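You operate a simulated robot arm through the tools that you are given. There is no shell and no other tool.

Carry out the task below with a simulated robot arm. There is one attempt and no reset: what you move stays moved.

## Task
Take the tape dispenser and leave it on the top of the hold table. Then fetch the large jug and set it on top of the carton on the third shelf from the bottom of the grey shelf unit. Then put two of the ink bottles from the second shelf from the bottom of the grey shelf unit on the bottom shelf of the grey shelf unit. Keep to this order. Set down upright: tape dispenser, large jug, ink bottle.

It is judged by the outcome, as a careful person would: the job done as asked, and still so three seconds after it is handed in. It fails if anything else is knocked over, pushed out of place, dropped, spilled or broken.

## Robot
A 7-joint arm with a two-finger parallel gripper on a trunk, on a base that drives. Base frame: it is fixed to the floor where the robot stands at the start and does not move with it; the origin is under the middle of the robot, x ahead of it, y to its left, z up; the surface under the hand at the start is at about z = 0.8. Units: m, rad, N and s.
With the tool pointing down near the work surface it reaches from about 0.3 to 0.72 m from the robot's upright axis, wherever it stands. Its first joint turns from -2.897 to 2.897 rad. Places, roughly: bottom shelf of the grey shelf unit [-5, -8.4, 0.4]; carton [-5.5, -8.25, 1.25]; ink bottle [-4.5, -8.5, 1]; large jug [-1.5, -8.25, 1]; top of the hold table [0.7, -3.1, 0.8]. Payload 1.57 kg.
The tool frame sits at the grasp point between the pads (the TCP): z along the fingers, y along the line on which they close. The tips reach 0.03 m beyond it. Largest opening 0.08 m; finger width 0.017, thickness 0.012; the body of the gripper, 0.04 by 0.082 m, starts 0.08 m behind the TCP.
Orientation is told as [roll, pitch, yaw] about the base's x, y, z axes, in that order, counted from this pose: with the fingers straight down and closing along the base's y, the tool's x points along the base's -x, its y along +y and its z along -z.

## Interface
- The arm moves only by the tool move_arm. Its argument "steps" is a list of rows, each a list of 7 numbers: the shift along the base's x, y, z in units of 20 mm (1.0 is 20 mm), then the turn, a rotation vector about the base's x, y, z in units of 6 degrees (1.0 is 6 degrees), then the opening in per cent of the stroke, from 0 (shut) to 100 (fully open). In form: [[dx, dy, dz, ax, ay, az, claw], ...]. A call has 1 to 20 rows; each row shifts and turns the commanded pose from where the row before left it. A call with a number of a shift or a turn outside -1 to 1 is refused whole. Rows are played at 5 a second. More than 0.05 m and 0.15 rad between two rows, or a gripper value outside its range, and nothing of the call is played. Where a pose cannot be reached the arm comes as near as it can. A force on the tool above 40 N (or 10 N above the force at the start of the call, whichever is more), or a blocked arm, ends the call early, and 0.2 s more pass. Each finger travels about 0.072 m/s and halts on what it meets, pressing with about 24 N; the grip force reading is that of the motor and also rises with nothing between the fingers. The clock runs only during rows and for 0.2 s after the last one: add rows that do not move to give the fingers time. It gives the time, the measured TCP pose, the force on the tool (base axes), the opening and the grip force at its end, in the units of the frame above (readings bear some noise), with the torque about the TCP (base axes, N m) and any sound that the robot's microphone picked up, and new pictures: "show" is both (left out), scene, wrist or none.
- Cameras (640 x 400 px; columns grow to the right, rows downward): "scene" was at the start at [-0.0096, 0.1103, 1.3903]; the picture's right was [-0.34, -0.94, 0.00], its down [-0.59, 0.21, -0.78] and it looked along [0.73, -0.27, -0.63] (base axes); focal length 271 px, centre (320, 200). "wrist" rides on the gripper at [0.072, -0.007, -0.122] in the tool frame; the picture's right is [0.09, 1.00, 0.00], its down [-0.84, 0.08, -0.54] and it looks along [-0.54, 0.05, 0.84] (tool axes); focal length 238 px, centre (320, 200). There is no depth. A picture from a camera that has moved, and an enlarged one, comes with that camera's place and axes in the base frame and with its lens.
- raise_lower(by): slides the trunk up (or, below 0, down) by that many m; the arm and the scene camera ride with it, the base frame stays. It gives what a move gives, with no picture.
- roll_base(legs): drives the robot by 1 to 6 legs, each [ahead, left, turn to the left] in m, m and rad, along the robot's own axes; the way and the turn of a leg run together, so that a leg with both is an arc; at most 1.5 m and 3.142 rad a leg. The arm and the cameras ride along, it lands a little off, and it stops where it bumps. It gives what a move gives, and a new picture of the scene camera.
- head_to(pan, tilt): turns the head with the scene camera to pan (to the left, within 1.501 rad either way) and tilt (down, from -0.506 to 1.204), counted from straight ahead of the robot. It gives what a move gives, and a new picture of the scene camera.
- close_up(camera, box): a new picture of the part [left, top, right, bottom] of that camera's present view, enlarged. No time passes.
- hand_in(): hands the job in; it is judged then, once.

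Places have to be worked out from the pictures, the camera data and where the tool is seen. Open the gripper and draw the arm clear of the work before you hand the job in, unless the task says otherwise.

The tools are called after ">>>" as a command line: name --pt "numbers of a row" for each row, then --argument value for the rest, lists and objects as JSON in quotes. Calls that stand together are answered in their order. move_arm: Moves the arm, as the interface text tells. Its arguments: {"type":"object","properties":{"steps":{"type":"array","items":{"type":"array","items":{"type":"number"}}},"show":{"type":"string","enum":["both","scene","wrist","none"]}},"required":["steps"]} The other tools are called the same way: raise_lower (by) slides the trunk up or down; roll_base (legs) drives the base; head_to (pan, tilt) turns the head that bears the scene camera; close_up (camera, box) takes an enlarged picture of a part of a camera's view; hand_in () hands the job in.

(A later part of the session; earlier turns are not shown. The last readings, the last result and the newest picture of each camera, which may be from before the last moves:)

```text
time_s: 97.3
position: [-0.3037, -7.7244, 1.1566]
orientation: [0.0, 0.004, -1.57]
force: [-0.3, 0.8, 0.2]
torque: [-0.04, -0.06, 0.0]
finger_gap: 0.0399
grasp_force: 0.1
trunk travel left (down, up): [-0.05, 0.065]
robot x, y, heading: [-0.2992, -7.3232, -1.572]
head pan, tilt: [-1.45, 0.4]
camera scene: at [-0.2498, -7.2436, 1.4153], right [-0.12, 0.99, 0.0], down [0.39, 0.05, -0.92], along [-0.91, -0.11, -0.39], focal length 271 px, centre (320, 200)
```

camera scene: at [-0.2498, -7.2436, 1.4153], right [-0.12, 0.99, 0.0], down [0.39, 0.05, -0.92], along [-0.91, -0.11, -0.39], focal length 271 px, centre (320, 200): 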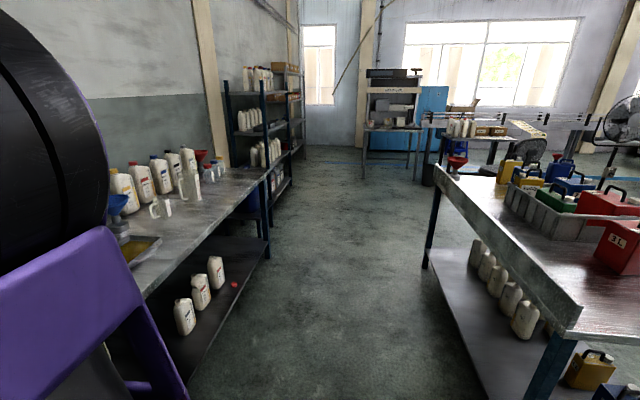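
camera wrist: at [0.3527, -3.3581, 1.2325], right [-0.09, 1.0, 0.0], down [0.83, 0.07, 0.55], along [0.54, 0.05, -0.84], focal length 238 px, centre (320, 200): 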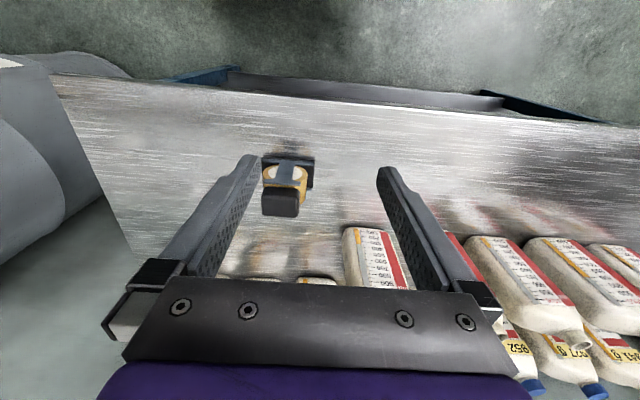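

I can now see the aisle: the front table's back edge is at y ≈ -6.65 and the back table's front edge at y ≈ -7.88. I zoom in on the back table's objects and on the shelf units farther along.

>>> close_up --camera "scene" --box '[100, 130, 280, 260]'

>>> close_up --camera "scene" --box '[210, 50, 330, 230]'

```text
3.08 times, centred on (190, 195) of scene
camera zoom: at [-0.2498, -7.2436, 1.4153], right [-0.12, 0.99, 0.0], down [0.39, 0.05, -0.92], along [-0.91, -0.11, -0.39], focal length 834 px, centre (720, 215)
```

zoom: 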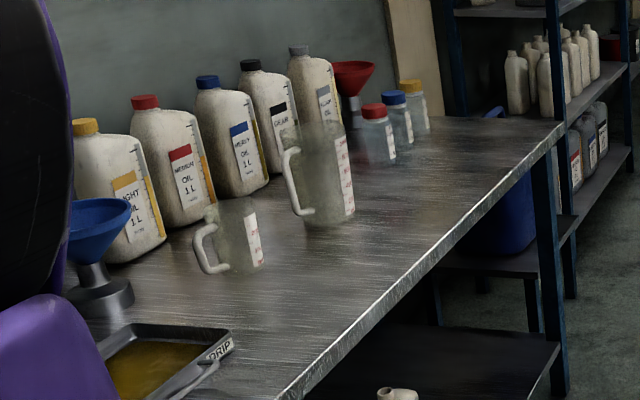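

```text
2.22 times, centred on (270, 140) of scene
camera zoom: at [-0.2498, -7.2436, 1.4153], right [-0.12, 0.99, 0.0], down [0.39, 0.05, -0.92], along [-0.91, -0.11, -0.39], focal length 603 px, centre (431, 333)
```

zoom: 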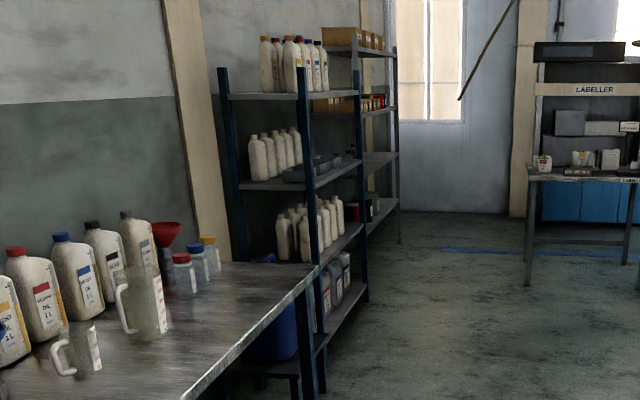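

The large measuring jug stands at roughly (-1.55, -8.12) with its handle toward the wall, next to a smaller jug. I strafe right to stand in front of it and look closely.

>>> roll_base --legs '[[0, -1.15, 0]]'

>>> head_to --pan -0.1 --tilt 0.6

```text
time_s: 108.5
position: [-1.4364, -7.7311, 1.1566]
orientation: [-0.001, 0.003, -1.561]
force: [-0.2, -0.6, -0.1]
torque: [0.02, 0.03, 0.01]
finger_gap: 0.0401
grasp_force: 0.2
trunk travel left (down, up): [-0.05, 0.065]
robot x, y, heading: [-1.4329, -7.3282, -1.559]
head pan, tilt: [-1.45, 0.4]
camera scene: at [-1.3856, -7.2492, 1.4153], right [-0.13, 0.99, 0.0], down [0.39, 0.05, -0.92], along [-0.91, -0.12, -0.39], focal length 271 px, centre (320, 200)
```

scene: 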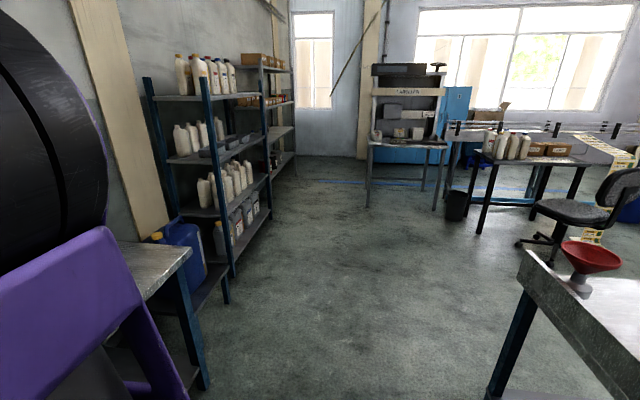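

```text
time_s: 110.0
position: [-1.4363, -7.7309, 1.1566]
orientation: [0.0, 0.003, -1.563]
force: [0.8, 0.0, 0.0]
torque: [-0.02, 0.04, 0.0]
finger_gap: 0.0399
grasp_force: 0.1
trunk travel left (down, up): [-0.05, 0.065]
robot x, y, heading: [-1.4341, -7.328, -1.559]
head pan, tilt: [-0.099, 0.6]
camera scene: at [-1.3018, -7.3253, 1.3971], right [-1.0, 0.09, 0.0], down [0.05, 0.56, -0.83], along [-0.08, -0.82, -0.56], focal length 271 px, centre (320, 200)
```

scene: 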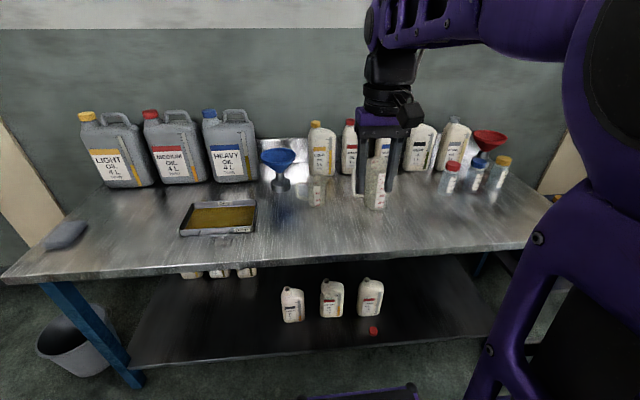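

Both jugs are in view, the large one partly hidden behind the gripper. I zoom in and use the wrist camera too.

>>> close_up --camera "scene" --box '[280, 110, 440, 230]'

>>> close_up --camera "wrist" --box '[0, 0, 640, 400]'

```text
3.33 times, centred on (360, 170) of scene
camera zoom: at [-1.3018, -7.3253, 1.3971], right [-1.0, 0.09, 0.0], down [0.05, 0.56, -0.83], along [-0.08, -0.82, -0.56], focal length 904 px, centre (187, 300)
```

zoom: 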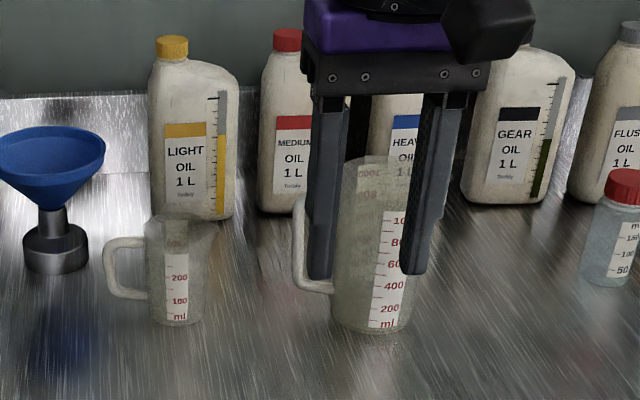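

```text
1.00 times, centred on (320, 200) of wrist (not enlarged: the box is as wide or as high as the picture)
camera zoom: at [-1.4443, -7.659, 1.2777], right [0.99, 0.1, 0.0], down [0.08, -0.84, 0.54], along [0.05, -0.54, -0.84], focal length 238 px, centre (320, 200)
```

zoom: 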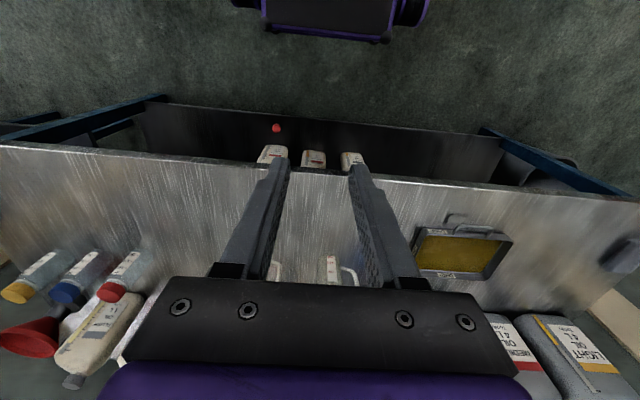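

The large jug is a 1 L measuring jug about 0.08 m wide and 0.2 m tall with its handle toward +x. Before I choose a grasp I need to see the carton on the shelf and the headroom there, so I strafe along the aisle to inspect.

>>> roll_base --legs '[[0, -1.5, 0], [0, -1.3, 0]]'

>>> head_to --pan -0.1 --tilt 0.2

```text
time_s: 137.1
position: [-4.2498, -7.7741, 1.1574]
orientation: [0.0, 0.002, -1.538]
force: [0.0, -0.2, -1.1]
torque: [0.0, 0.04, -0.02]
finger_gap: 0.0401
grasp_force: 0.0
trunk travel left (down, up): [-0.05, 0.065]
robot x, y, heading: [-4.2529, -7.3729, -1.538]
head pan, tilt: [-0.099, 0.6]
camera scene: at [-4.1248, -7.366, 1.3971], right [-1.0, 0.07, 0.0], down [0.04, 0.56, -0.83], along [-0.06, -0.82, -0.56], focal length 271 px, centre (320, 200)
```

scene: 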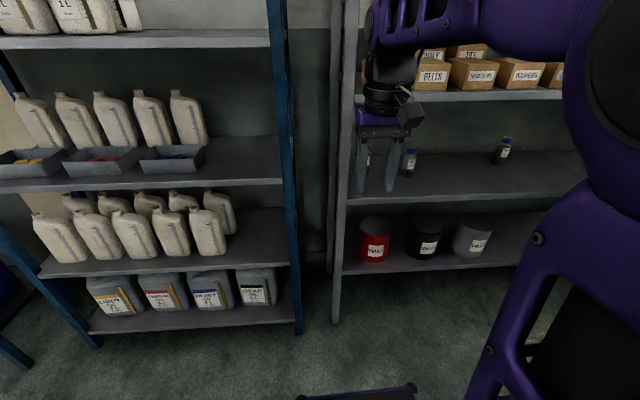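

```text
time_s: 137.9
position: [-4.2502, -7.7741, 1.1566]
orientation: [0.0, 0.003, -1.539]
force: [-0.6, 0.4, 0.2]
torque: [0.02, 0.01, -0.01]
finger_gap: 0.04
grasp_force: 0.1
trunk travel left (down, up): [-0.05, 0.065]
robot x, y, heading: [-4.257, -7.371, -1.544]
head pan, tilt: [-0.099, 0.201]
camera scene: at [-4.1251, -7.3708, 1.4338], right [-1.0, 0.07, 0.0], down [0.01, 0.2, -0.98], along [-0.07, -0.98, -0.2], focal length 271 px, centre (320, 200)
```

scene: 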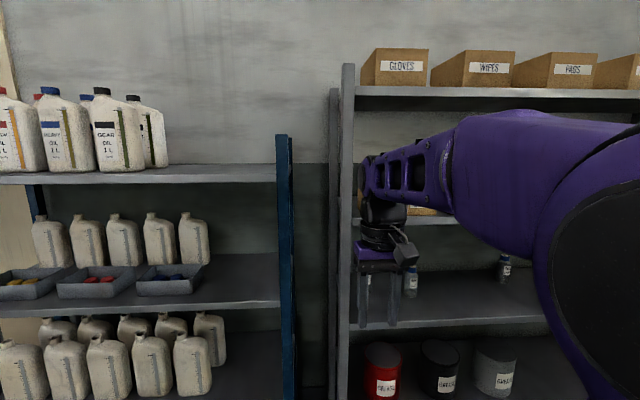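

The grey unit begins at x ≈ -4.4, with ink bottles on the second shelf. I continue right about 1 m to see the carton.

>>> roll_base --legs '[[-0.15, -1.0, -0.03]]'

>>> head_to --pan 0.1 --tilt 0.2

```text
time_s: 138.9
position: [-4.2538, -7.7739, 1.1568]
orientation: [0.001, 0.003, -1.54]
force: [-0.7, -0.3, 0.8]
torque: [0.03, 0.0, -0.02]
finger_gap: 0.04
grasp_force: 0.0
trunk travel left (down, up): [-0.05, 0.065]
robot x, y, heading: [-4.2586, -7.3699, -1.538]
head pan, tilt: [-0.099, 0.201]
stopped in leg 1: the robot was blocked; the commanded pose is now the measured one
camera scene: at [-4.1279, -7.3709, 1.4339], right [-1.0, 0.07, 0.0], down [0.01, 0.2, -0.98], along [-0.07, -0.98, -0.2], focal length 271 px, centre (320, 200)
```

scene: 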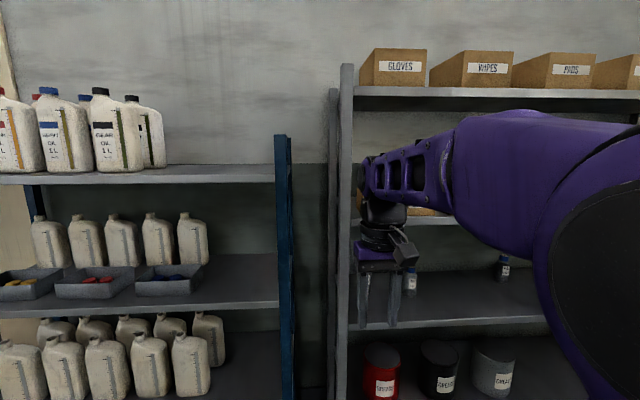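

```text
time_s: 139.6
position: [-4.2544, -7.7749, 1.1573]
orientation: [-0.001, 0.006, -1.54]
force: [-0.1, 0.0, 0.0]
torque: [-0.01, 0.01, -0.02]
finger_gap: 0.0397
grasp_force: 0.2
trunk travel left (down, up): [-0.05, 0.065]
robot x, y, heading: [-4.2587, -7.3692, -1.545]
head pan, tilt: [0.099, 0.201]
camera scene: at [-4.111, -7.3706, 1.4339], right [-0.99, -0.11, 0.0], down [-0.02, 0.2, -0.98], along [0.11, -0.97, -0.2], focal length 271 px, centre (320, 200)
```

scene: 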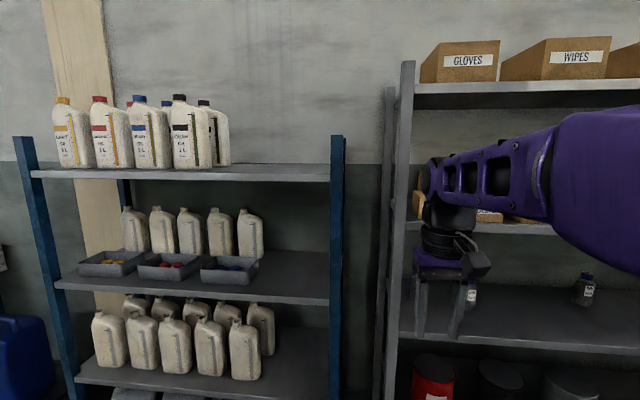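

The base was blocked, probably by the labeller bench's leg at my right rear. I look right and check nothing was disturbed.

>>> head_to --pan -1.5 --tilt 0.6

```text
time_s: 141.3
position: [-4.2544, -7.7739, 1.1557]
orientation: [0.0, 0.004, -1.541]
force: [0.9, -0.6, 0.1]
torque: [0.02, 0.0, 0.01]
finger_gap: 0.0399
grasp_force: 0.0
trunk travel left (down, up): [-0.05, 0.065]
robot x, y, heading: [-4.2604, -7.3711, -1.544]
head pan, tilt: [-1.499, 0.6]
camera scene: at [-4.2093, -7.2875, 1.3972], right [-0.11, 0.99, 0.0], down [0.56, 0.06, -0.83], along [-0.82, -0.09, -0.56], focal length 271 px, centre (320, 200)
```

scene: 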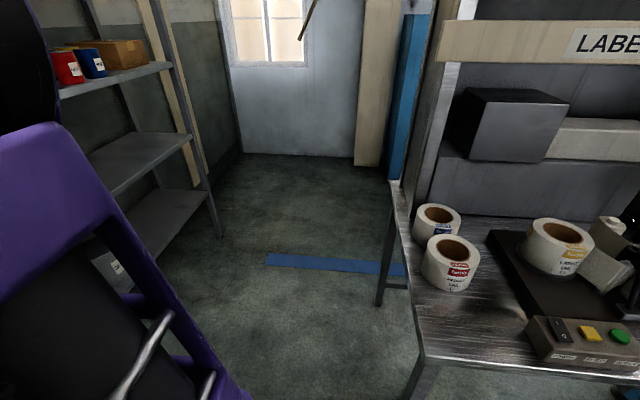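

Nothing on the labeller bench has shifted; its edge is at y ≈ -7.08 and the shelf front is at y ≈ -8.21, so the corridor is about 1.13 m. I zoom in on the carton at the far end of the third shelf.

>>> close_up --camera "scene" --box '[40, 0, 240, 130]'

>>> head_to --pan -1.5 --tilt 0.1

```text
3.08 times, centred on (140, 65) of scene
camera zoom: at [-4.2093, -7.2875, 1.3972], right [-0.11, 0.99, 0.0], down [0.56, 0.06, -0.83], along [-0.82, -0.09, -0.56], focal length 834 px, centre (874, 615)
```

zoom: 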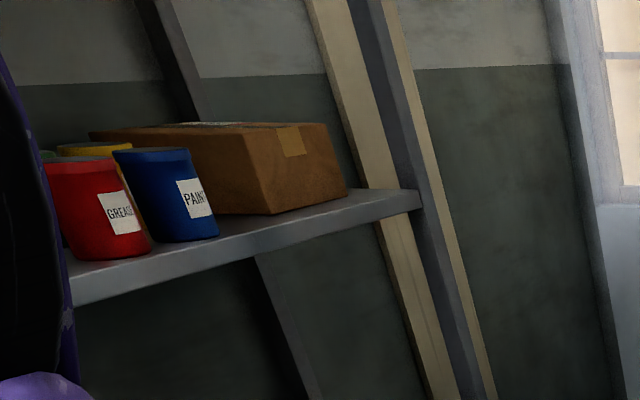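

```text
time_s: 142.2
position: [-4.2538, -7.7749, 1.1566]
orientation: [0.0, 0.004, -1.54]
force: [0.1, -0.8, 0.0]
torque: [0.02, 0.0, 0.0]
finger_gap: 0.0402
grasp_force: 0.1
trunk travel left (down, up): [-0.05, 0.065]
robot x, y, heading: [-4.26, -7.3736, -1.539]
head pan, tilt: [-1.499, 0.099]
camera scene: at [-4.2129, -7.2873, 1.4432], right [-0.1, 0.99, 0.0], down [0.1, 0.01, -0.99], along [-0.99, -0.1, -0.1], focal length 271 px, centre (320, 200)
```

scene: 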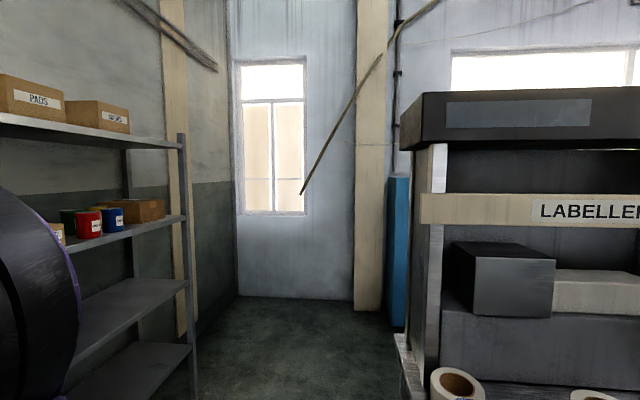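

Shelf heights come out at roughly 0.38, 0.78, 1.17 and 1.60 m. I zoom in on the carton from this level view to get its size.

>>> close_up --camera "scene" --box '[40, 130, 200, 250]'

```text
3.33 times, centred on (120, 190) of scene
camera zoom: at [-4.2129, -7.2873, 1.4432], right [-0.1, 0.99, 0.0], down [0.1, 0.01, -0.99], along [-0.99, -0.1, -0.1], focal length 904 px, centre (987, 233)
```

zoom: 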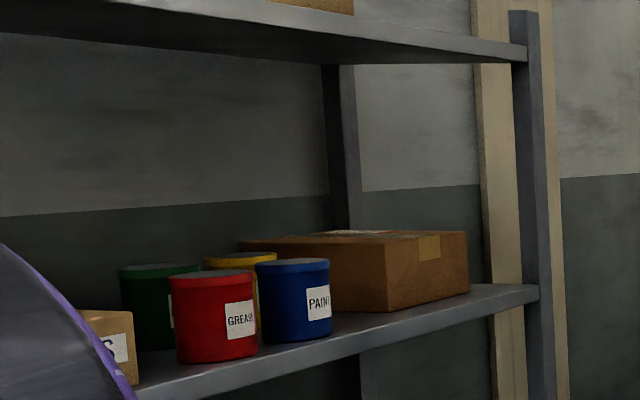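

The carton is about 0.17 wide at x -5.46 to -5.63, its front face near y -8.31 and its top near z 1.29, with the next shelf about 0.29 m above it. So the jug must be carried with the fingers horizontal; I go back to the jug to measure it closely.

>>> roll_base --legs '[[0, 0, -0.03], [0, 1.5, 0], [0, 1.2, 0]]'

>>> head_to --pan 0.0 --tilt 0.55

```text
time_s: 168.4
position: [-1.5851, -7.8163, 1.1578]
orientation: [0.001, 0.004, -1.588]
force: [0.0, -0.1, -0.5]
torque: [-0.01, 0.02, -0.01]
finger_gap: 0.0401
grasp_force: 0.0
trunk travel left (down, up): [-0.05, 0.065]
robot x, y, heading: [-1.5707, -7.4141, -1.586]
head pan, tilt: [-1.499, 0.099]
camera scene: at [-1.5206, -7.3328, 1.4432], right [-0.05, 1.0, 0.0], down [0.1, 0.01, -1.0], along [-0.99, -0.05, -0.1], focal length 271 px, centre (320, 200)
```

scene: 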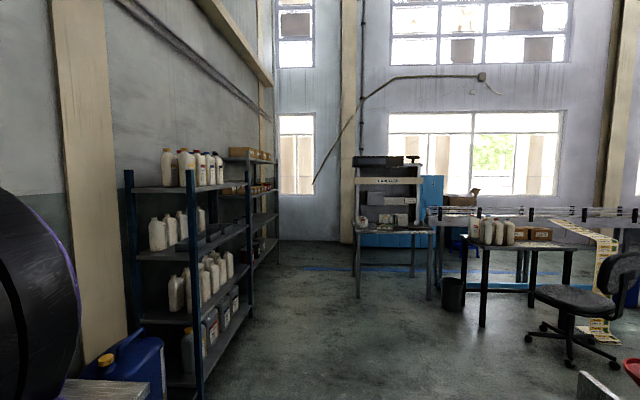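

```text
time_s: 170.0
position: [-1.5854, -7.8175, 1.1567]
orientation: [-0.001, 0.006, -1.586]
force: [0.0, -0.3, -1.1]
torque: [-0.03, -0.02, -0.01]
finger_gap: 0.04
grasp_force: 0.1
trunk travel left (down, up): [-0.05, 0.065]
robot x, y, heading: [-1.5705, -7.4146, -1.588]
head pan, tilt: [0.0, 0.55]
camera scene: at [-1.4304, -7.4177, 1.4016], right [-1.0, 0.02, 0.0], down [0.01, 0.52, -0.85], along [-0.02, -0.85, -0.52], focal length 271 px, centre (320, 200)
```

scene: 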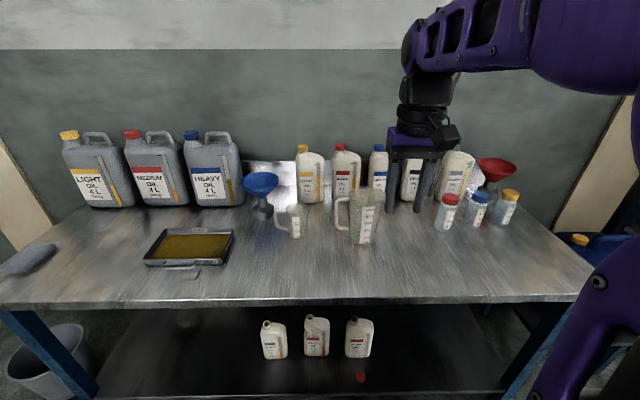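

The jug is now unobstructed. I zoom in on it to measure its diameter, handle and height.

>>> close_up --camera "scene" --box '[310, 170, 410, 260]'

>>> close_up --camera "scene" --box '[230, 130, 430, 260]'

```text
4.44 times, centred on (360, 215) of scene
camera zoom: at [-1.4304, -7.4177, 1.4016], right [-1.0, 0.02, 0.0], down [0.01, 0.52, -0.85], along [-0.02, -0.85, -0.52], focal length 1205 px, centre (142, 133)
```

zoom: 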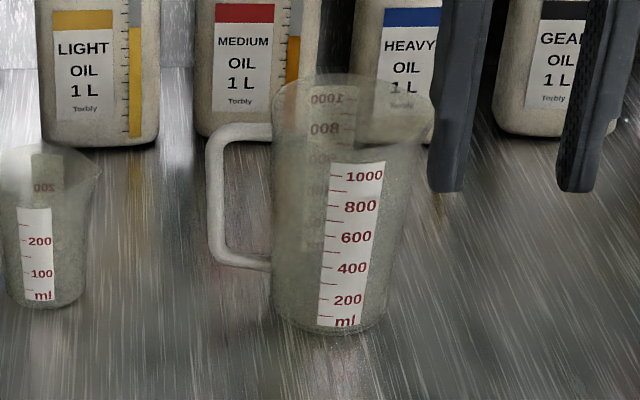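

```text
3.08 times, centred on (330, 195) of scene
camera zoom: at [-1.4304, -7.4177, 1.4016], right [-1.0, 0.02, 0.0], down [0.01, 0.52, -0.85], along [-0.02, -0.85, -0.52], focal length 834 px, centre (289, 215)
```

zoom: 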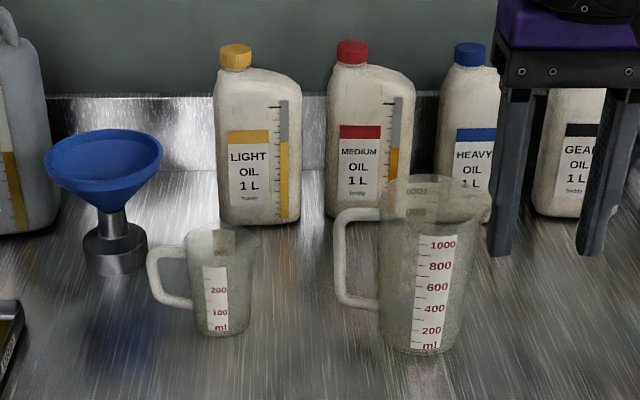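

The large jug's body (0.087–0.097 m) is too wide for the gripper, so I will hold the top bar of its handle with horizontal fingers closing vertically. The robot needs to stand sideways (heading -x) with the arm reaching left, so I back off and turn.

>>> roll_base --legs '[[-0.16, 0, 0], [0, 0, -1.553]]'

>>> head_to --pan 1.3 --tilt 0.5

```text
time_s: 175.3
position: [-1.9705, -7.258, 1.1568]
orientation: [0.001, 0.005, -3.113]
force: [0.6, 1.2, 0.8]
torque: [-0.01, -0.01, 0.03]
finger_gap: 0.0399
grasp_force: 0.0
trunk travel left (down, up): [-0.05, 0.065]
robot x, y, heading: [-1.567, -7.2555, -3.115]
head pan, tilt: [0.0, 0.55]
camera scene: at [-1.5633, -7.3939, 1.4016], right [-0.03, 1.0, 0.0], down [0.52, 0.01, -0.85], along [-0.85, -0.02, -0.52], focal length 271 px, centre (320, 200)
```

scene: 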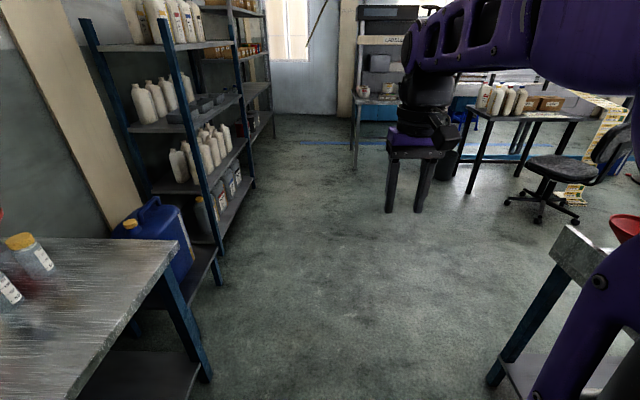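

```text
time_s: 176.8
position: [-1.9694, -7.2567, 1.1572]
orientation: [-0.002, 0.006, -3.114]
force: [-0.3, 0.9, 1.1]
torque: [0.03, 0.02, 0.01]
finger_gap: 0.0399
grasp_force: 0.0
trunk travel left (down, up): [-0.05, 0.065]
robot x, y, heading: [-1.5649, -7.2526, -3.117]
head pan, tilt: [1.3, 0.499]
camera scene: at [-1.5642, -7.3979, 1.4056], right [-0.07, 1.0, 0.0], down [0.48, 0.03, -0.87], along [-0.87, -0.06, -0.48], focal length 271 px, centre (320, 200)
```

scene: 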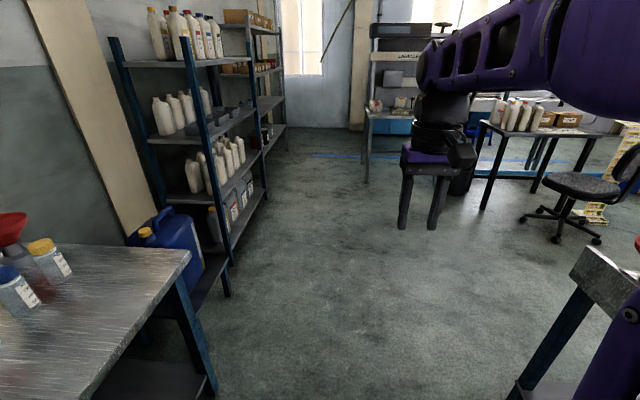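

The picture lags the head, so I'll refresh it. I shift the base back along +x to x ≈ -1.06, still in mid-aisle, to test the hand reorientation in free space.

>>> roll_base --legs '[[-0.5, 0, -0.025]]'

>>> move_arm --pt "-0.5 -0.8 0 0 0 0 50" --pt "-0.5 -0.8 0 0 0 0 50" --pt "-0.5 -0.8 0 0 0 0 50" --pt "-0.5 -0.8 0 0 0 0 50" --pt "-0.5 -0.8 0 0 0 0 50" --pt "0 -0.8 0 -1 0 0 50" --pt "0 -0.8 0 -1 0 0 50" --pt "0 -0.8 0 -1 0 0 50" --pt "0 -0.8 0 -1 0 0 50" --pt "0 -0.8 0 -1 0 0 50" --pt "0 0 0 -1 0 0 50" --pt "0 0 0 -1 0 0 50" --pt "0 0 0 -1 0 0 50" --pt "0 0 0 -1 0 0 50" --pt "0 0 0 -1 0 0 50" --show "both"

```text
time_s: 179.7
position: [-1.4612, -7.2407, 1.1554]
orientation: [0.0, 0.007, -3.133]
force: [-0.1, 0.3, 0.2]
torque: [-0.01, -0.01, -0.01]
finger_gap: 0.0397
grasp_force: 0.1
trunk travel left (down, up): [-0.05, 0.065]
robot x, y, heading: [-1.053, -7.2478, -3.132]
head pan, tilt: [1.3, 0.499]
camera scene: at [-1.0589, -7.3893, 1.4062], right [-0.05, 1.0, 0.0], down [0.48, 0.03, -0.88], along [-0.88, -0.05, -0.48], focal length 271 px, centre (320, 200)
```

scene: 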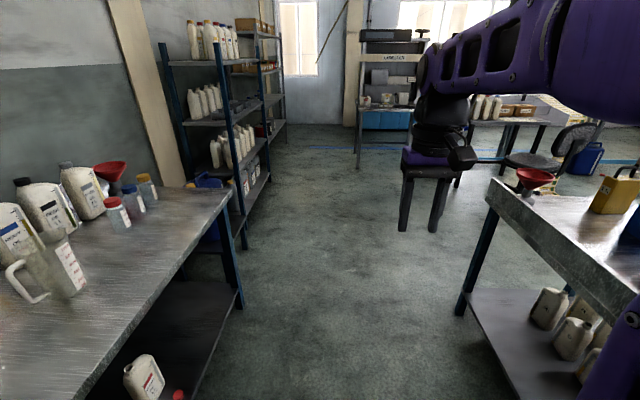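

```text
time_s: 182.9
position: [-1.5105, -7.3993, 1.1565]
orientation: [1.051, -0.004, -3.133]
force: [-0.1, -0.1, -1.4]
torque: [0.05, 0.0, -0.01]
finger_gap: 0.0401
grasp_force: 0.1
trunk travel left (down, up): [-0.05, 0.065]
robot x, y, heading: [-1.0599, -7.2429, -3.133]
head pan, tilt: [1.3, 0.499]
camera scene: at [-0.9916, -7.4724, 1.4062], right [-0.97, 0.26, 0.0], down [0.12, 0.46, -0.88], along [-0.23, -0.85, -0.48], focal length 271 px, centre (320, 200)
camera wrist: at [-1.4399, -7.2904, 1.2094], right [0.1, -0.5, 0.86], down [-0.84, 0.42, 0.34], along [-0.53, -0.76, -0.37], focal length 238 px, centre (320, 200)
```

scene: 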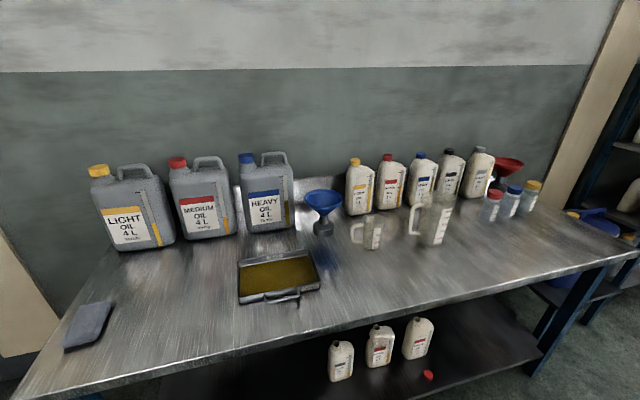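
wrist: 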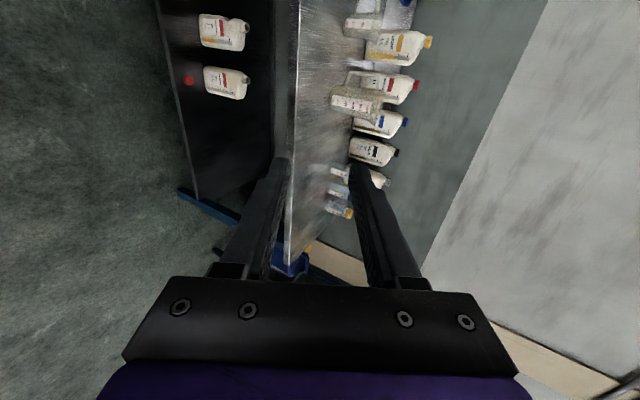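

The reorientation is working, 60° done, and the scene view of the jug is now excellent. I rotate the last 30°.

>>> move_arm --pt "0 0 0 -1 0 0 50" --pt "0 0 0 -1 0 0 50" --pt "0 0 0 -1 0 0 50" --pt "0 0 0 -1 0 0 50" --pt "0 0 0 -1 0 0 50" --pt "0 0 0 0 0 0 50" --show "both"

>>> close_up --camera "scene" --box '[330, 130, 530, 260]'

```text
time_s: 184.3
position: [-1.5108, -7.4004, 1.1557]
orientation: [1.573, -0.006, -3.136]
force: [0.3, 0.4, 0.0]
torque: [-0.03, 0.01, 0.03]
finger_gap: 0.0399
grasp_force: 0.1
trunk travel left (down, up): [-0.05, 0.065]
robot x, y, heading: [-1.0622, -7.2455, -3.132]
head pan, tilt: [1.3, 0.499]
camera scene: at [-0.9917, -7.4723, 1.4062], right [-0.97, 0.26, 0.0], down [0.12, 0.46, -0.88], along [-0.23, -0.85, -0.48], focal length 271 px, centre (320, 200)
camera wrist: at [-1.4403, -7.2773, 1.1476], right [0.1, 0.0, 1.0], down [-0.84, 0.54, 0.08], along [-0.53, -0.84, 0.06], focal length 238 px, centre (320, 200)
```

scene: 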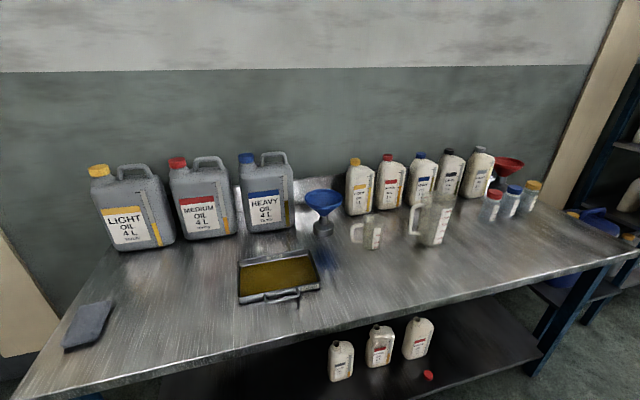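
wrist: 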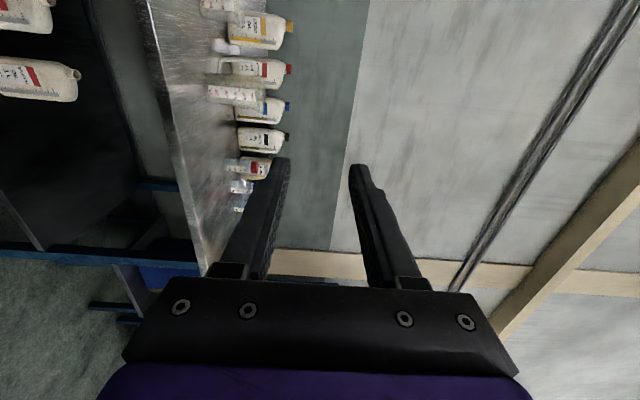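

```text
3.08 times, centred on (430, 195) of scene
camera zoom: at [-0.9917, -7.4723, 1.4062], right [-0.97, 0.26, 0.0], down [0.12, 0.46, -0.88], along [-0.23, -0.85, -0.48], focal length 834 px, centre (-18, 215)
```

zoom: 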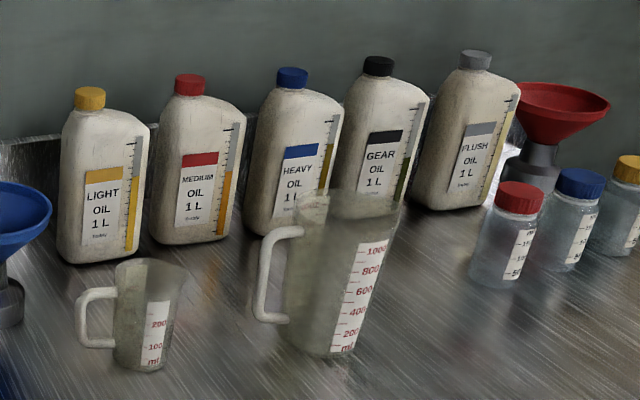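

The tool now points along -y with the fingers closing vertically. Triangulation puts the jug centre at (-1.589, -8.13) and the handle's top bar centre at about (-1.52, -8.147, 0.954), the handle pointing about 15° toward the wall from +x; I move the base nearer to the table.

>>> roll_base --legs '[[0, 0.28, -0.01]]'

>>> close_up --camera "scene" --box '[330, 130, 530, 260]'

```text
time_s: 187.6
position: [-1.5123, -7.6749, 1.157]
orientation: [1.571, -0.007, 3.138]
force: [0.5, -0.8, -0.2]
torque: [0.03, 0.0, -0.02]
finger_gap: 0.04
grasp_force: 0.1
trunk travel left (down, up): [-0.05, 0.065]
robot x, y, heading: [-1.0591, -7.5217, 3.138]
head pan, tilt: [1.3, 0.499]
camera scene: at [-0.9927, -7.7524, 1.4062], right [-0.96, 0.27, 0.0], down [0.13, 0.46, -0.88], along [-0.24, -0.85, -0.48], focal length 271 px, centre (320, 200)
```

scene: 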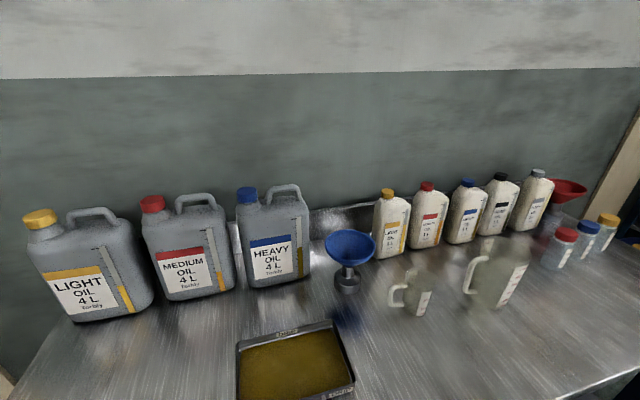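

```text
3.08 times, centred on (430, 195) of scene
camera zoom: at [-0.9927, -7.7524, 1.4062], right [-0.96, 0.27, 0.0], down [0.13, 0.46, -0.88], along [-0.24, -0.85, -0.48], focal length 834 px, centre (-18, 215)
```

zoom: 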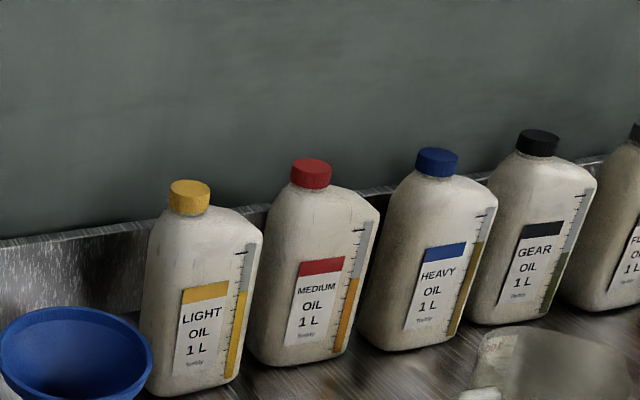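

I aim the head at the jug.

>>> head_to --pan 0.9 --tilt 0.65

>>> close_up --camera "scene" --box '[0, 0, 640, 400]'

```text
time_s: 188.5
position: [-1.5129, -7.6764, 1.1566]
orientation: [1.571, -0.008, 3.139]
force: [-0.7, 0.7, 0.6]
torque: [0.01, -0.02, 0.0]
finger_gap: 0.0398
grasp_force: 0.1
trunk travel left (down, up): [-0.05, 0.065]
robot x, y, heading: [-1.0603, -7.5204, 3.138]
head pan, tilt: [0.901, 0.649]
camera scene: at [-1.0222, -7.7328, 1.3928], right [-0.78, 0.62, 0.0], down [0.38, 0.47, -0.8], along [-0.5, -0.62, -0.6], focal length 271 px, centre (320, 200)
```

scene: 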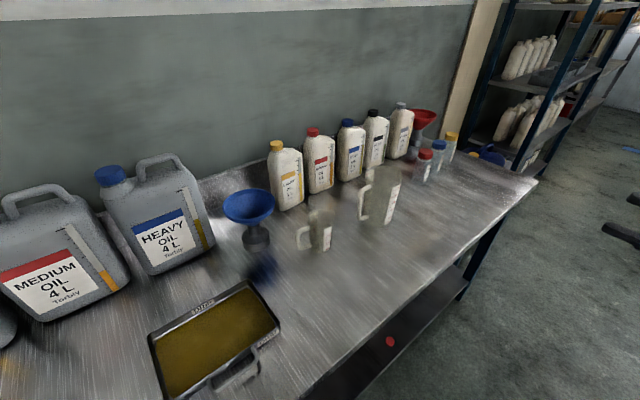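

```text
1.00 times, centred on (320, 200) of scene (not enlarged: the box is as wide or as high as the picture)
camera zoom: at [-1.0222, -7.7328, 1.3928], right [-0.78, 0.62, 0.0], down [0.38, 0.47, -0.8], along [-0.5, -0.62, -0.6], focal length 271 px, centre (320, 200)
```

zoom: 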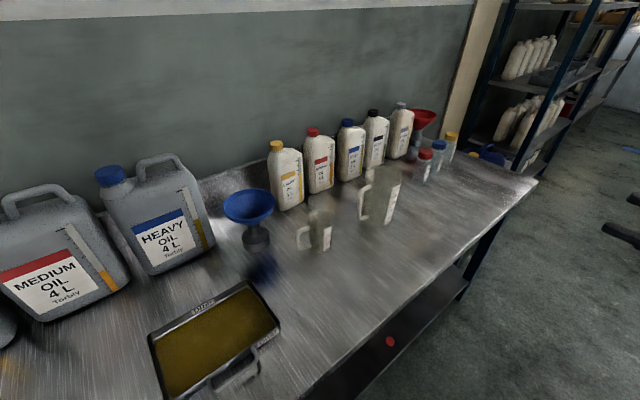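

The jug is centred and the arm is out of the way. I zoom in for the handle's direction.

>>> close_up --camera "scene" --box '[280, 130, 440, 260]'

>>> close_up --camera "scene" --box '[340, 150, 420, 240]'

```text
3.08 times, centred on (360, 195) of scene
camera zoom: at [-1.0222, -7.7328, 1.3928], right [-0.78, 0.62, 0.0], down [0.38, 0.47, -0.8], along [-0.5, -0.62, -0.6], focal length 834 px, centre (197, 215)
```

zoom: 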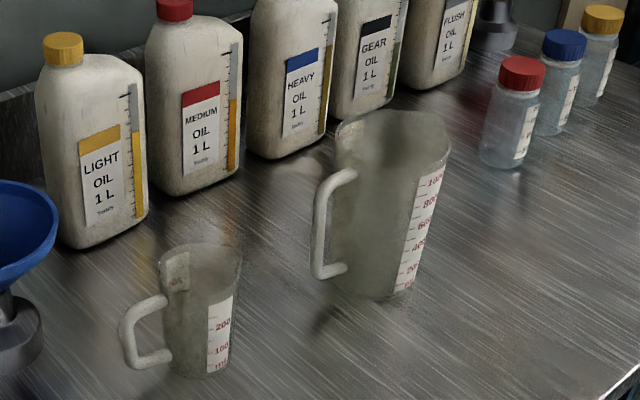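

```text
4.44 times, centred on (380, 195) of scene
camera zoom: at [-1.0222, -7.7328, 1.3928], right [-0.78, 0.62, 0.0], down [0.38, 0.47, -0.8], along [-0.5, -0.62, -0.6], focal length 1205 px, centre (53, 222)
```

zoom: 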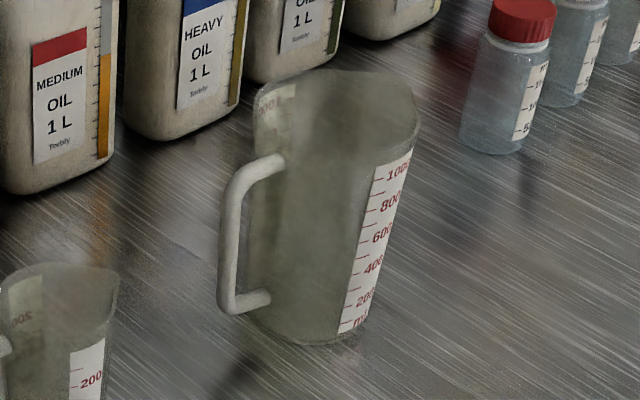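

Three views agree: jug centre (-1.590, -8.133), handle top bar centre about (-1.524, -8.145, 0.956), handle azimuth about -10°. I lower the hand in front of the table edge, turn it 10° to be square to the handle, and set the opening to 60%.

>>> move_arm --pt "0.055 -0.38 -0.914 0 0 -0.152 60" --pt "0.055 -0.38 -0.914 0 0 -0.152 60" --pt "0.055 -0.38 -0.914 0 0 -0.152 60" --pt "0.055 -0.38 -0.914 0 0 -0.152 60" --pt "0.055 -0.38 -0.914 0 0 -0.152 60" --pt "0.055 -0.38 -0.914 0 0 -0.152 60" --pt "0.055 -0.38 -0.914 0 0 -0.152 60" --pt "0.055 -0.38 -0.914 0 0 -0.152 60" --pt "0.055 -0.38 -0.914 0 0 -0.152 60" --pt "0.055 -0.38 -0.914 0 0 -0.152 60" --pt "0.055 -0.38 -0.914 0 0 -0.152 60" --pt "0 0 0 0 0 0 60" --show "both"

```text
time_s: 191.1
position: [-1.4993, -7.7588, 0.9528]
orientation: [1.571, -0.007, 2.965]
force: [-0.3, 0.0, 0.1]
torque: [-0.02, 0.0, -0.01]
finger_gap: 0.048
grasp_force: 0.0
trunk travel left (down, up): [-0.05, 0.065]
robot x, y, heading: [-1.0592, -7.5229, 3.14]
head pan, tilt: [0.901, 0.649]
camera scene: at [-1.0223, -7.7328, 1.3928], right [-0.78, 0.62, 0.0], down [0.38, 0.47, -0.8], along [-0.5, -0.62, -0.6], focal length 271 px, centre (320, 200)
camera wrist: at [-1.4072, -7.6517, 0.9453], right [0.1, -0.02, 1.0], down [-0.73, 0.68, 0.08], along [-0.68, -0.73, 0.05], focal length 238 px, centre (320, 200)
```

scene: 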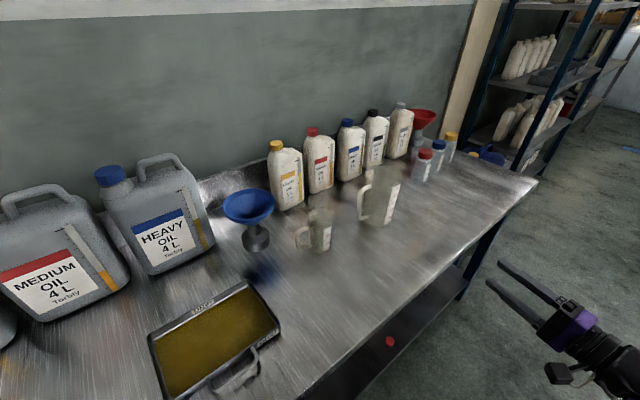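
wrist: 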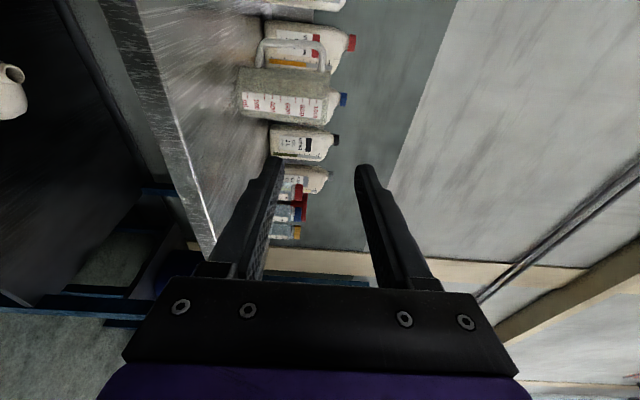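

The hand is at bar height and square to the handle, and the wrist view confirms the bar at z ≈ 0.955, x ≈ -1.515. I advance to about 12 cm short of it.

>>> move_arm --pt "0 -0.96 0.01 0 0 0 60" --pt "0 -0.96 0.01 0 0 0 60" --pt "0 -0.96 0.01 0 0 0 60" --pt "0 -0.96 0.01 0 0 0 60" --pt "0 -0.96 0.01 0 0 0 60" --pt "0 -0.96 0.01 0 0 0 60" --pt "0 -0.96 0.01 0 0 0 60" --pt "0 -0.96 0.01 0 0 0 60" --pt "0 -0.96 0.01 0 0 0 60" --pt "0 -0.96 0.01 0 0 0 60" --pt "0 -0.96 0.01 0 0 0 60" --pt "0 -0.96 0.01 0 0 0 60" --pt "0 -0.96 0.01 0 0 0 60" --pt "0 0 0 0 0 0 60" --show "both"

>>> close_up --camera "scene" --box '[300, 130, 460, 260]'

>>> close_up --camera "wrist" --box '[180, 0, 420, 180]'

```text
time_s: 194.1
position: [-1.4992, -8.0085, 0.958]
orientation: [1.571, -0.006, 2.963]
force: [0.3, -0.3, -0.8]
torque: [0.01, 0.0, 0.03]
finger_gap: 0.0477
grasp_force: 0.0
trunk travel left (down, up): [-0.05, 0.065]
robot x, y, heading: [-1.0611, -7.5262, 3.143]
head pan, tilt: [0.901, 0.649]
camera scene: at [-1.0222, -7.7328, 1.3928], right [-0.78, 0.62, 0.0], down [0.38, 0.47, -0.8], along [-0.5, -0.62, -0.6], focal length 271 px, centre (320, 200)
camera wrist: at [-1.4069, -7.9004, 0.9493], right [0.1, -0.02, 1.0], down [-0.73, 0.68, 0.08], along [-0.68, -0.73, 0.05], focal length 238 px, centre (320, 200)
```

scene: 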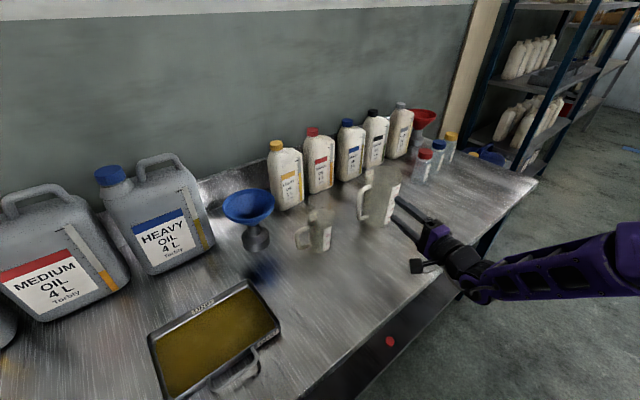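
wrist: 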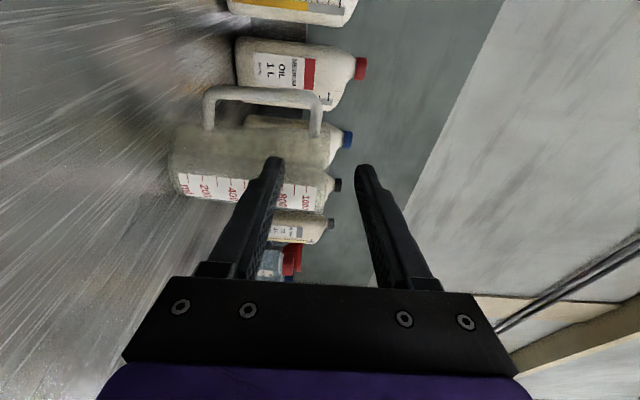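

```text
3.08 times, centred on (380, 195) of scene
camera zoom: at [-1.0222, -7.7328, 1.3928], right [-0.78, 0.62, 0.0], down [0.38, 0.47, -0.8], along [-0.5, -0.62, -0.6], focal length 834 px, centre (135, 215)
```

zoom: 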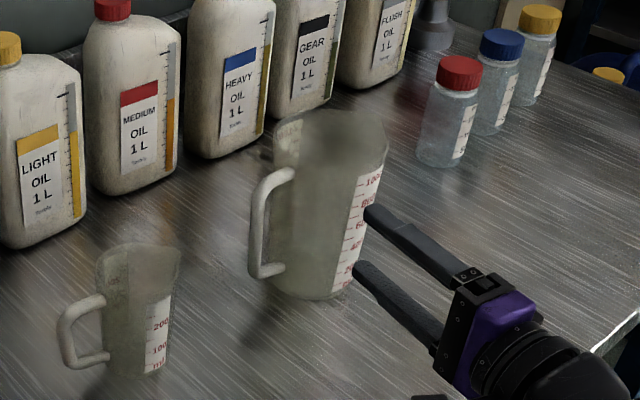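

```text
2.22 times, centred on (300, 90) of wrist
camera zoom: at [-1.4069, -7.9004, 0.9493], right [0.1, -0.02, 1.0], down [-0.73, 0.68, 0.08], along [-0.68, -0.73, 0.05], focal length 530 px, centre (364, 444)
```

zoom: 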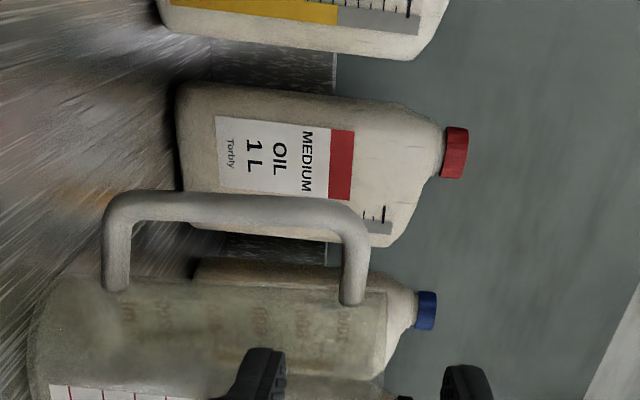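

Alignment looks good: the top bar sits between the two fingers in the wrist view. I go in half-way along the finger direction and check the clearance to the jug wall.

>>> move_arm --pt "-0.136 -0.866 -0.03 0 0 0 60" --pt "-0.136 -0.866 -0.03 0 0 0 60" --pt "-0.136 -0.866 -0.03 0 0 0 60" --pt "-0.136 -0.866 -0.03 0 0 0 60" --pt "0 0 0 0 0 0 60" --show "wrist"

>>> close_up --camera "wrist" --box '[180, 60, 420, 240]'

>>> close_up --camera "scene" --box '[330, 150, 450, 250]'

```text
time_s: 195.3
position: [-1.5089, -8.0777, 0.9542]
orientation: [1.572, -0.007, 2.963]
force: [0.0, -0.8, 0.1]
torque: [0.0, -0.02, 0.02]
finger_gap: 0.0479
grasp_force: 0.2
trunk travel left (down, up): [-0.05, 0.065]
robot x, y, heading: [-1.0593, -7.5242, 3.145]
head pan, tilt: [0.901, 0.649]
camera wrist: at [-1.4183, -7.971, 0.9466], right [0.1, -0.02, 1.0], down [-0.73, 0.68, 0.08], along [-0.68, -0.73, 0.05], focal length 238 px, centre (320, 200)
```

wrist: 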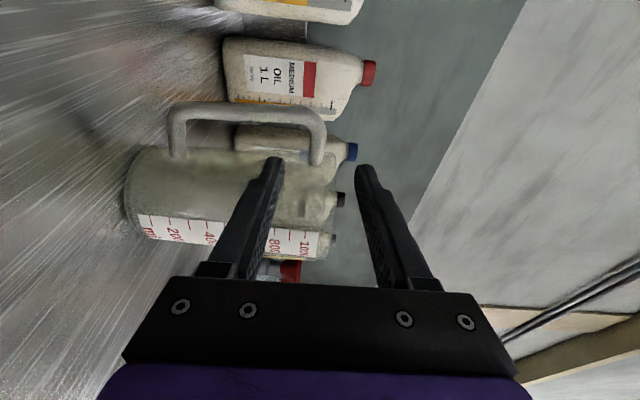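

```text
2.22 times, centred on (300, 150) of wrist
camera zoom: at [-1.4183, -7.971, 0.9466], right [0.1, -0.02, 1.0], down [-0.73, 0.68, 0.08], along [-0.68, -0.73, 0.05], focal length 530 px, centre (364, 311)
```

zoom: 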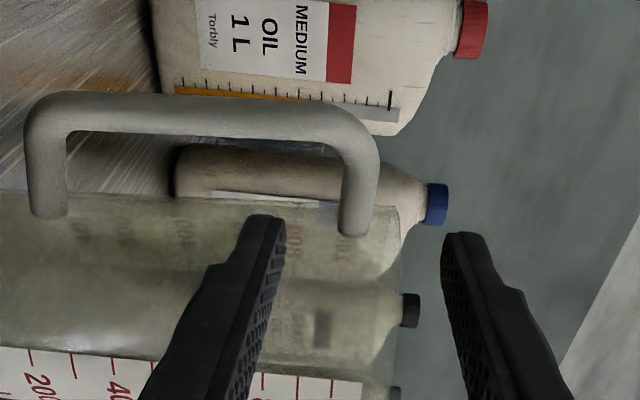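

```text
4.00 times, centred on (390, 200) of scene
camera zoom: at [-1.0222, -7.7328, 1.3928], right [-0.78, 0.62, 0.0], down [0.38, 0.47, -0.8], along [-0.5, -0.62, -0.6], focal length 1085 px, centre (40, 200)
```

zoom: 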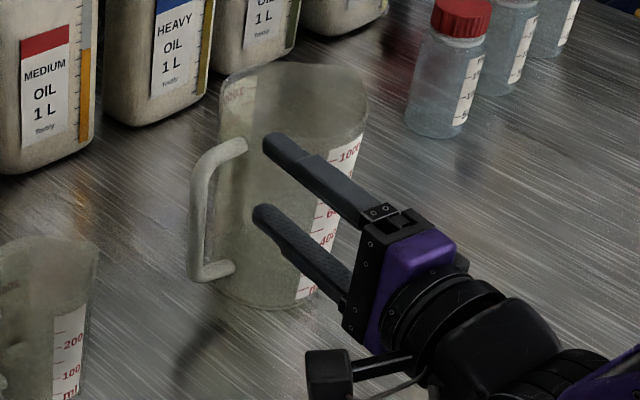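

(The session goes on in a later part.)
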